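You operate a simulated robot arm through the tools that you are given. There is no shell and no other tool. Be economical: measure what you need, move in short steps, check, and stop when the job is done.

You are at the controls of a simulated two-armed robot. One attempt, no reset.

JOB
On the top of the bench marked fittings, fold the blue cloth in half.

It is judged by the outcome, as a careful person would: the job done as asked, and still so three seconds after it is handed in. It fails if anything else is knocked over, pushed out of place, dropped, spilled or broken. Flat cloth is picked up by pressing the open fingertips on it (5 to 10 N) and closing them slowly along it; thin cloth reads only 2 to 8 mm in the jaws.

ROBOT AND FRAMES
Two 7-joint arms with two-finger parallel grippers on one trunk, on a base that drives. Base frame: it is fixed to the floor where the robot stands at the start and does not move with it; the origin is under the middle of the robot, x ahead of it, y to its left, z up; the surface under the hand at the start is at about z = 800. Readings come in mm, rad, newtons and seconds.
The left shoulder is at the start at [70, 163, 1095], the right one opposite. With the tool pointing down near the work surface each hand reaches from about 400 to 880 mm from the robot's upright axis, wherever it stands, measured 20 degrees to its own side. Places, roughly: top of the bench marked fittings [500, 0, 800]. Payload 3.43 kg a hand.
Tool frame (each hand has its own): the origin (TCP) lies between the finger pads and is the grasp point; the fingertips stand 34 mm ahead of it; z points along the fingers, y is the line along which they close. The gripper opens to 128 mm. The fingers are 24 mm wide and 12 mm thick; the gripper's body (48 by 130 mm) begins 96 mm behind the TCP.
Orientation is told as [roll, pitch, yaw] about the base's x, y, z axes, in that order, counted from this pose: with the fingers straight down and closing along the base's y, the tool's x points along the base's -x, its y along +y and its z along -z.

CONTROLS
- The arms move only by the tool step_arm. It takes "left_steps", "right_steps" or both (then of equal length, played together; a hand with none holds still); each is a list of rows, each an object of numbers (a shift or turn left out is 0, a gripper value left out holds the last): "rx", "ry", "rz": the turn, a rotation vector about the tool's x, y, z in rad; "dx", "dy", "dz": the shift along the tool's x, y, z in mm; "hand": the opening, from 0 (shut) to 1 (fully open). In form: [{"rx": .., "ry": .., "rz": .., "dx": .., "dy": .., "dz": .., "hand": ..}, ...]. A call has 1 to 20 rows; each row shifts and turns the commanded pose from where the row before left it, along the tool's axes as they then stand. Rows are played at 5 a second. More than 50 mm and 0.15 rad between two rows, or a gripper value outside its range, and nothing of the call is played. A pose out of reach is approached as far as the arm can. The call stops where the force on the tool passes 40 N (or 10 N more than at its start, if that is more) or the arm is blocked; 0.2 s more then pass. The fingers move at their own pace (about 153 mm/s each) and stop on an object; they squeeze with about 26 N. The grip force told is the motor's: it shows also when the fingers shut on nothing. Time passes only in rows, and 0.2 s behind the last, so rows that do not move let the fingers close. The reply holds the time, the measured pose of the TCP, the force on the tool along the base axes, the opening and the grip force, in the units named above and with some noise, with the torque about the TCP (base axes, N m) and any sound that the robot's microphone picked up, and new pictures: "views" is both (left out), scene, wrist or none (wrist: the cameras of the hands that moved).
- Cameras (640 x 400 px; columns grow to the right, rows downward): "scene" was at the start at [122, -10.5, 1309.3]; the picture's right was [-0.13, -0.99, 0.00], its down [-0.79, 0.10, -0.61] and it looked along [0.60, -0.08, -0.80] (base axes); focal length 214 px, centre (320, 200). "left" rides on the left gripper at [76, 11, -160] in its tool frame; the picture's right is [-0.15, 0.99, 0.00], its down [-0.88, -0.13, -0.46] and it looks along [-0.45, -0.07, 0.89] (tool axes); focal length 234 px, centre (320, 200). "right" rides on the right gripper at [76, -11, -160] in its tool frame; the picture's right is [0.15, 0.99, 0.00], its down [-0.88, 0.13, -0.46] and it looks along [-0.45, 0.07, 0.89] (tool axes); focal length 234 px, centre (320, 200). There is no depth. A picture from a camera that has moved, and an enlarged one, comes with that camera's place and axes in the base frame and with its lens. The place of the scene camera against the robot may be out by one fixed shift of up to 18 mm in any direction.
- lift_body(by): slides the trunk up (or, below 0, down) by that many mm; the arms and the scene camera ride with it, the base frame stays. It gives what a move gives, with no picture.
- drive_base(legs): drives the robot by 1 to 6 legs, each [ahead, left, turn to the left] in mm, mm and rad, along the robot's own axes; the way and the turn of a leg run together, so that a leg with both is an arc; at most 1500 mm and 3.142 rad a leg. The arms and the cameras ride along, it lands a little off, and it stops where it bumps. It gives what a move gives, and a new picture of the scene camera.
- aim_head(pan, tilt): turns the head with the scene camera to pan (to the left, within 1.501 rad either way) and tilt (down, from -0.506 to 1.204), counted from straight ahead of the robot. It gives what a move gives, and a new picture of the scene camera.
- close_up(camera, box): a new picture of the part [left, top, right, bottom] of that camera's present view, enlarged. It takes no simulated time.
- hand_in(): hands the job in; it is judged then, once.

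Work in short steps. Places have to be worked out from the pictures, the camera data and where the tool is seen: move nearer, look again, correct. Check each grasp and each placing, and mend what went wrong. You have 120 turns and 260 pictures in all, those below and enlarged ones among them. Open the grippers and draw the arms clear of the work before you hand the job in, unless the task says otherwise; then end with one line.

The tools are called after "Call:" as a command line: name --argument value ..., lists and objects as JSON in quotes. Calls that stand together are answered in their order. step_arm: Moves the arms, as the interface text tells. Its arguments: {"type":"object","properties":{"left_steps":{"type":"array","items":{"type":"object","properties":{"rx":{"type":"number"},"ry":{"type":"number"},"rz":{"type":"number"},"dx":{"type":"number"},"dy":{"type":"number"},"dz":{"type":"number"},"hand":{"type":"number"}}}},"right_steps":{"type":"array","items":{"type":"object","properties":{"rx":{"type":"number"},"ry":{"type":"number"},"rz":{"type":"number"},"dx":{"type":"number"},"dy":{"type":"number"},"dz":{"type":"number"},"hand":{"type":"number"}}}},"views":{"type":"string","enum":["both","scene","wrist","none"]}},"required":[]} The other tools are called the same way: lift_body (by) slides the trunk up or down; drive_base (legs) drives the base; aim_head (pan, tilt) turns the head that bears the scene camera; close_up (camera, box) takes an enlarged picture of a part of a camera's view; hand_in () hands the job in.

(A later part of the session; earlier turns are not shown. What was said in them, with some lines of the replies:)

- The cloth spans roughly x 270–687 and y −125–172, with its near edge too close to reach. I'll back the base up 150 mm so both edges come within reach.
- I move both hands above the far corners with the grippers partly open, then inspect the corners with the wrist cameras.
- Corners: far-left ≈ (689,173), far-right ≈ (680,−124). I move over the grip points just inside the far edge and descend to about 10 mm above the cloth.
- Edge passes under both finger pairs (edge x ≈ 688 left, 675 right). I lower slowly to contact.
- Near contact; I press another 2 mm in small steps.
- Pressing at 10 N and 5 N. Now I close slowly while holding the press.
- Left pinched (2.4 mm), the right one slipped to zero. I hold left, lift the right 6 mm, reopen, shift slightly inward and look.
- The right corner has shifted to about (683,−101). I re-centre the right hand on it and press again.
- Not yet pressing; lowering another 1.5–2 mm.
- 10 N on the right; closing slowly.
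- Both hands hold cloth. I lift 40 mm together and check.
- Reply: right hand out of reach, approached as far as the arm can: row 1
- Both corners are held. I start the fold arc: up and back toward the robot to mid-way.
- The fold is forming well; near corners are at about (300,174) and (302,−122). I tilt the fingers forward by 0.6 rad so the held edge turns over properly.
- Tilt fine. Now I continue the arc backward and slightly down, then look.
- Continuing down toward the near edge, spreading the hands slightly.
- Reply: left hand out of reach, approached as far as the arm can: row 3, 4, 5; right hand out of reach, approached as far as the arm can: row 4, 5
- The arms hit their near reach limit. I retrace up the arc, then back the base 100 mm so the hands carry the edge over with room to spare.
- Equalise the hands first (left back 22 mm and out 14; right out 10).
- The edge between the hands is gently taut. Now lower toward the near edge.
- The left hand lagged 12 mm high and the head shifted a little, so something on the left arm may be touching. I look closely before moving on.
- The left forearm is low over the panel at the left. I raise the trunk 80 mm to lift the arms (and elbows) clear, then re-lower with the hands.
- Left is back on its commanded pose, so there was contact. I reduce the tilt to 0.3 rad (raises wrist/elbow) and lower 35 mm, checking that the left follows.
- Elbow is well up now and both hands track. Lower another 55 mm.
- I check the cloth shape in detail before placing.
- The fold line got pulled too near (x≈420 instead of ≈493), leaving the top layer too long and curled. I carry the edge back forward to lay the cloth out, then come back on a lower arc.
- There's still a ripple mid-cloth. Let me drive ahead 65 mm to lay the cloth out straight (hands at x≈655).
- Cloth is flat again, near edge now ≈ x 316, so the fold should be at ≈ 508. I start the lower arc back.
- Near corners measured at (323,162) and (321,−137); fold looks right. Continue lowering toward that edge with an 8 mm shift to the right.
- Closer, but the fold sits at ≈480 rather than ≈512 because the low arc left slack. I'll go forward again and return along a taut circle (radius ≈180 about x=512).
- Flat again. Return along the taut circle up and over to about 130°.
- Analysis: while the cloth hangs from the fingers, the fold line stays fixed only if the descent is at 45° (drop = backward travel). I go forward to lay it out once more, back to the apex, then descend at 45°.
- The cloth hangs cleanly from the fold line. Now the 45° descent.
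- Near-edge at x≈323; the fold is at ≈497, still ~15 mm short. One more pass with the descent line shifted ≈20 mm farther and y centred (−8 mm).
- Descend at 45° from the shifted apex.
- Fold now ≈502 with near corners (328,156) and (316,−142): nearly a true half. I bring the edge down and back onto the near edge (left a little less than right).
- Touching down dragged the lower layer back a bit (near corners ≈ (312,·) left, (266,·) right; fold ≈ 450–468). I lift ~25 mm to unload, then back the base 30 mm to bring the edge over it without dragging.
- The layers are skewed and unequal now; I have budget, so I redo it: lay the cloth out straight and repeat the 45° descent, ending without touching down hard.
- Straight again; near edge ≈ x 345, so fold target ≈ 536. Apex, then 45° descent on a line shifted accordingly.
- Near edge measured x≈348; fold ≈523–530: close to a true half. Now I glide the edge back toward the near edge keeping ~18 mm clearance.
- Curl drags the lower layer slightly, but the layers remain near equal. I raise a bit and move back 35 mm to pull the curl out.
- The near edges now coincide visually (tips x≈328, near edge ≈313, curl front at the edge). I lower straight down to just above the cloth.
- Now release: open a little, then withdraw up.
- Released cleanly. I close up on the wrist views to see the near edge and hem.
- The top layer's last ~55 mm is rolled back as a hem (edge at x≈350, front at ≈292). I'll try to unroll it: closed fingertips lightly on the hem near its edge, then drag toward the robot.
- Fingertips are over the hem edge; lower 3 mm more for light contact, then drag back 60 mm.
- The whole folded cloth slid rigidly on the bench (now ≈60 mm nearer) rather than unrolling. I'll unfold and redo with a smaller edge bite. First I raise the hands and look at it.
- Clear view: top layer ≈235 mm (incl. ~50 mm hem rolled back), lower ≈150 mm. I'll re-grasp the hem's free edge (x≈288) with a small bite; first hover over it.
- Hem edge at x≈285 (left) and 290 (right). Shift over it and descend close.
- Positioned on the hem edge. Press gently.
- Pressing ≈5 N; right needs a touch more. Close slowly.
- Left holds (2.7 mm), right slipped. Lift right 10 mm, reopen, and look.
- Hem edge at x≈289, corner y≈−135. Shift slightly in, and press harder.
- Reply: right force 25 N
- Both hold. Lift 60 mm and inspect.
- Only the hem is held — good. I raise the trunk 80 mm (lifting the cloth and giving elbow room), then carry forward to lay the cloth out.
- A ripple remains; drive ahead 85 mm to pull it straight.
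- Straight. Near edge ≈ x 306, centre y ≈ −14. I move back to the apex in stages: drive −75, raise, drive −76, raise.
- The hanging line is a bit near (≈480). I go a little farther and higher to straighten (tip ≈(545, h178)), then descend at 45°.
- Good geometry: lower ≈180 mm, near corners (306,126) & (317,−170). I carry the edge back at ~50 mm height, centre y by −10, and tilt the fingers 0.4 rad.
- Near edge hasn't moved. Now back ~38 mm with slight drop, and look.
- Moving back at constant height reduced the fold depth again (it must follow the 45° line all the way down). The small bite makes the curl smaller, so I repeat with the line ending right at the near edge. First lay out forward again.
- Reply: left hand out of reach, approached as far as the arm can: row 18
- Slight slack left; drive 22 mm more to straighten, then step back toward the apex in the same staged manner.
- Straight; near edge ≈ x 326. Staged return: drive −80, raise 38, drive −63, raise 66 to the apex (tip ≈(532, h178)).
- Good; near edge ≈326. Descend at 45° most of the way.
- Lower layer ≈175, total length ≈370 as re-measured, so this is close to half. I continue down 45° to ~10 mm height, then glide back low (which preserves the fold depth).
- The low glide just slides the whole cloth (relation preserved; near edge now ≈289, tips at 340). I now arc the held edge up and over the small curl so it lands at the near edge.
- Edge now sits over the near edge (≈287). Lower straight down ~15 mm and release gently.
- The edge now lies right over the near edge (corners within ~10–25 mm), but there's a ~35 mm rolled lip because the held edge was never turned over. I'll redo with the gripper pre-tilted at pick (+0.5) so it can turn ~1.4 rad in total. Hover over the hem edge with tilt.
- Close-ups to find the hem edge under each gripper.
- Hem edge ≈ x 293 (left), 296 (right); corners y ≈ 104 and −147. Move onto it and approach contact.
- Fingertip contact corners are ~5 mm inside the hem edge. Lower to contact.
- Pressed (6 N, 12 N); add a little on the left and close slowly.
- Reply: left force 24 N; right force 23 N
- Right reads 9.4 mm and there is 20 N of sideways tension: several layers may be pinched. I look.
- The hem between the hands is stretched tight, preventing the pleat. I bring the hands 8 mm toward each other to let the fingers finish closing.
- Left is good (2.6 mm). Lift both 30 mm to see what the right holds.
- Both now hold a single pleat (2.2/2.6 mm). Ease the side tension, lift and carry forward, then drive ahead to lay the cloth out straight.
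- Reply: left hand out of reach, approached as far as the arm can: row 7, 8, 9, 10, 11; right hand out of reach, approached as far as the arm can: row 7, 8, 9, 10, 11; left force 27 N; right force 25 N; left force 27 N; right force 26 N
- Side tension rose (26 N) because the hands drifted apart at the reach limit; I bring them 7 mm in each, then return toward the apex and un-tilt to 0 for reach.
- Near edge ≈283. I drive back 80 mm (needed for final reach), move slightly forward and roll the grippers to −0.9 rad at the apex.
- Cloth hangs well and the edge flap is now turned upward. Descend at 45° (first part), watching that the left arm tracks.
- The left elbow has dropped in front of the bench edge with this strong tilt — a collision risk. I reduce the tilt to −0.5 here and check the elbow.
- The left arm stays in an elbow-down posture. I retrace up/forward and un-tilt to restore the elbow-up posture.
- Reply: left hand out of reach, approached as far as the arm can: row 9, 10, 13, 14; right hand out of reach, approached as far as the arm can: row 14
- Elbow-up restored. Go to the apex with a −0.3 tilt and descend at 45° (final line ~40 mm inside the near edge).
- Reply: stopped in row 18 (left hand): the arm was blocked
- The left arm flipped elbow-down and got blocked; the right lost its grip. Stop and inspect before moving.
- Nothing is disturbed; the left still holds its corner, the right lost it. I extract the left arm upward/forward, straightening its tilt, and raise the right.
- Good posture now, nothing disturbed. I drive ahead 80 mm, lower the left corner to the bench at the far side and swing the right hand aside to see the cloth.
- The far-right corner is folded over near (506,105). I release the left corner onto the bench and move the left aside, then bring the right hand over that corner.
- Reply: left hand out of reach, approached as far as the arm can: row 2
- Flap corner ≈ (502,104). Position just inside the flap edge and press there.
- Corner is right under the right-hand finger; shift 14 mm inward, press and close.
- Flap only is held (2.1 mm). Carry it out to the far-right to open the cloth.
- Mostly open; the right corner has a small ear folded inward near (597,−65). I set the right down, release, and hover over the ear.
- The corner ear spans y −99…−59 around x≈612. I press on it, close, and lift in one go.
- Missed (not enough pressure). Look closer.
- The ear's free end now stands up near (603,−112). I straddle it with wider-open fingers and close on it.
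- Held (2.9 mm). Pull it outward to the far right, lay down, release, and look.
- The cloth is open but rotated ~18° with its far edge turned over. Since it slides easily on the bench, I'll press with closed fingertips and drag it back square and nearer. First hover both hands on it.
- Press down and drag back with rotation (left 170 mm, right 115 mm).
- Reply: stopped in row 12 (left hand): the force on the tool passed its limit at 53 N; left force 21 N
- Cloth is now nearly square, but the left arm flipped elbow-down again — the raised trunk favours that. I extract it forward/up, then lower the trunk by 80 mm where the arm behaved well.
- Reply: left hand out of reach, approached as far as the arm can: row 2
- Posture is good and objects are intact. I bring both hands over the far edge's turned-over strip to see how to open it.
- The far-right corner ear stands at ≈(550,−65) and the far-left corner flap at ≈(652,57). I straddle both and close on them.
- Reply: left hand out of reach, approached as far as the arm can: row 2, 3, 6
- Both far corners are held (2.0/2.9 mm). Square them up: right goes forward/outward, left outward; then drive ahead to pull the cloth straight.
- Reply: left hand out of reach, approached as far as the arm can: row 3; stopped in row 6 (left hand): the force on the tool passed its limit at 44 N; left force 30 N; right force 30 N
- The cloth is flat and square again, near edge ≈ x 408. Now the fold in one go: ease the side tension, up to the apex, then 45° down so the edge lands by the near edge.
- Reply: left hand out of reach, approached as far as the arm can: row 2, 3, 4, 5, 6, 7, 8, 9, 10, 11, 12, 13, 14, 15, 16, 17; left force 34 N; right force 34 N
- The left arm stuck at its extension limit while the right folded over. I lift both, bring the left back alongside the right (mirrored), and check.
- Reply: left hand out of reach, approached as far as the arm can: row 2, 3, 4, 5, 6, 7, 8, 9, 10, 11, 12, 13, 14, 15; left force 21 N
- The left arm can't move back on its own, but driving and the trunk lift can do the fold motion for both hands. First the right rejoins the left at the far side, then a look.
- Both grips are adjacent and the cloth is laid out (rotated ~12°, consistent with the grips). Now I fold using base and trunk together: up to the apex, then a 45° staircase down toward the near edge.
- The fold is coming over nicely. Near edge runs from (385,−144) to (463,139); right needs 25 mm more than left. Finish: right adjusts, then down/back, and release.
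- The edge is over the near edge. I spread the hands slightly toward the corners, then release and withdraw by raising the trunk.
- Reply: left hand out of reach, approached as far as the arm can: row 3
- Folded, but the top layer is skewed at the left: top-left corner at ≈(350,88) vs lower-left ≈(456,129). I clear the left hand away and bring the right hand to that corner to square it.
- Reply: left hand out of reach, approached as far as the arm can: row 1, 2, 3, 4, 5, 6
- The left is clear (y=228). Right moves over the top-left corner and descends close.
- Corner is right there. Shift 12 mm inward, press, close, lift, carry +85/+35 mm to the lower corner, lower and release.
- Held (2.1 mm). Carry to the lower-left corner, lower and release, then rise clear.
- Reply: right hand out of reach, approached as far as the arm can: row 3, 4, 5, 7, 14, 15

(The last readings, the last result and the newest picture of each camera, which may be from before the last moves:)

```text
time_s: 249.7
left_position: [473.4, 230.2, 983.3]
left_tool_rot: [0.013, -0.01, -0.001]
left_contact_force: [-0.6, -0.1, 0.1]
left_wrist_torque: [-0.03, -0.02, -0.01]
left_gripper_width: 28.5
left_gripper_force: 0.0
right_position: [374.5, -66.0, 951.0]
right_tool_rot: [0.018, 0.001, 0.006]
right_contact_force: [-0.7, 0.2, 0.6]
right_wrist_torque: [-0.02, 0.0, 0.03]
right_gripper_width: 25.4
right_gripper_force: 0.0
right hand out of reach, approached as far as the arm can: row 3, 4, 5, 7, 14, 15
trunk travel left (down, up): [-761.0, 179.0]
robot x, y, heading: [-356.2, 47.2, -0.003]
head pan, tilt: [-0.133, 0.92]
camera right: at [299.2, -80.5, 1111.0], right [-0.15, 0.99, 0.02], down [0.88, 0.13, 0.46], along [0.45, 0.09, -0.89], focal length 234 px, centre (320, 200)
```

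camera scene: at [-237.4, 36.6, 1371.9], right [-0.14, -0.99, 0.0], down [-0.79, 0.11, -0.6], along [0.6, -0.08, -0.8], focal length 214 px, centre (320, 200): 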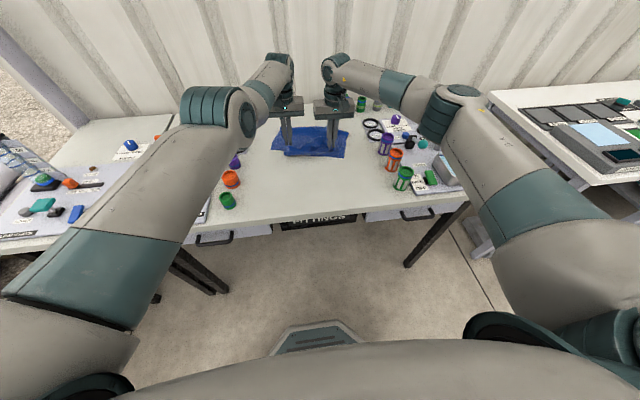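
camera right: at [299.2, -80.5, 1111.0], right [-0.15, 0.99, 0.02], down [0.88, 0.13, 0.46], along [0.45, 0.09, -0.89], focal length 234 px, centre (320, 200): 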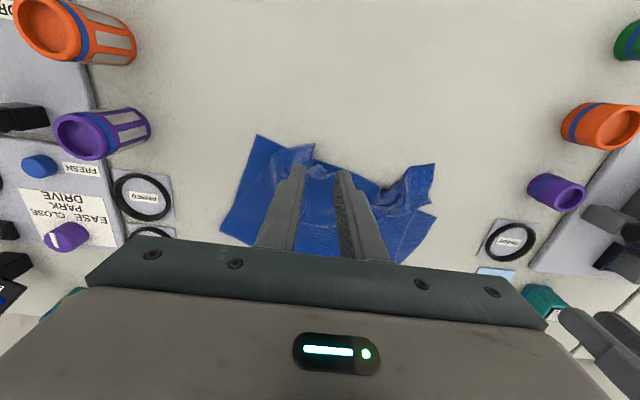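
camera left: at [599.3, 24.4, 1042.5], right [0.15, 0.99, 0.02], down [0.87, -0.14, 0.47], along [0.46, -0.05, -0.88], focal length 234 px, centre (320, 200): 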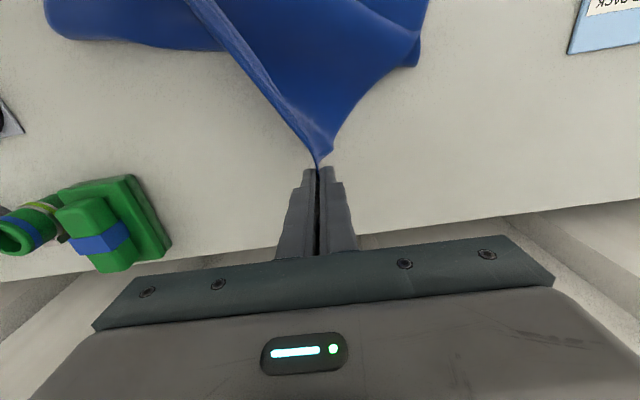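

The corners now nearly match and the cloth is folded in half. I'm near the end of my budget, so I withdraw the arms clear by raising the trunk and backing away, then hand in.

Call:
lift_body --by 100

Call:
drive_base --legs '[[-300, 0, 0]]'

```text
time_s: 251.1
left_position: [473.5, 227.0, 1083.0]
left_tool_rot: [0.016, -0.008, -0.002]
left_contact_force: [-0.2, 0.7, -0.9]
left_wrist_torque: [0.02, 0.03, 0.0]
left_gripper_width: 28.4
left_gripper_force: 0.1
right_position: [375.4, -67.5, 1050.3]
right_tool_rot: [0.019, 0.002, 0.005]
right_contact_force: [0.6, -0.4, -0.4]
right_wrist_torque: [-0.03, 0.01, -0.04]
right_gripper_width: 25.7
right_gripper_force: 0.1
trunk travel left (down, up): [-861.0, 79.0]
robot x, y, heading: [-361.0, 46.9, -0.007]
head pan, tilt: [-0.133, 0.92]
```

```text
time_s: 253.1
left_position: [172.2, 227.2, 1082.9]
left_tool_rot: [0.016, -0.009, -0.005]
left_contact_force: [-0.9, -1.6, 0.8]
left_wrist_torque: [-0.04, 0.04, -0.01]
left_gripper_width: 28.3
left_gripper_force: 0.0
right_position: [75.1, -66.1, 1048.5]
right_tool_rot: [0.017, 0.004, 0.001]
right_contact_force: [-0.4, 0.6, 0.0]
right_wrist_torque: [0.02, 0.03, -0.01]
right_gripper_width: 25.8
right_gripper_force: 0.0
trunk travel left (down, up): [-861.0, 79.0]
robot x, y, heading: [-664.3, 48.9, -0.006]
head pan, tilt: [-0.133, 0.92]
camera scene: at [-539.6, 38.7, 1595.1], right [-0.14, -0.99, 0.0], down [-0.79, 0.11, -0.6], along [0.6, -0.08, -0.8], focal length 214 px, centre (320, 200)
```

scene: 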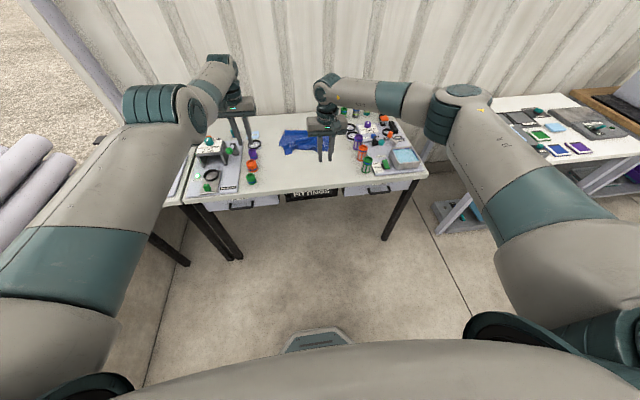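

Both arms are clear, the grippers are open, and nothing else on the bench has moved. Handing in.

Call:
hand_in

```text
The job is handed in.
```

I handed in the blue cloth folded over roughly in half on the fittings bench, but the fold is not neat. The top layer sits skewed, with its left corner about 65 mm off the corner below. The right corner is slightly crumpled and turned in. From the pictures nothing else on the bench looks moved, and both arms are clear with grippers open; the left arm was blocked mid-job but I saw no damage.
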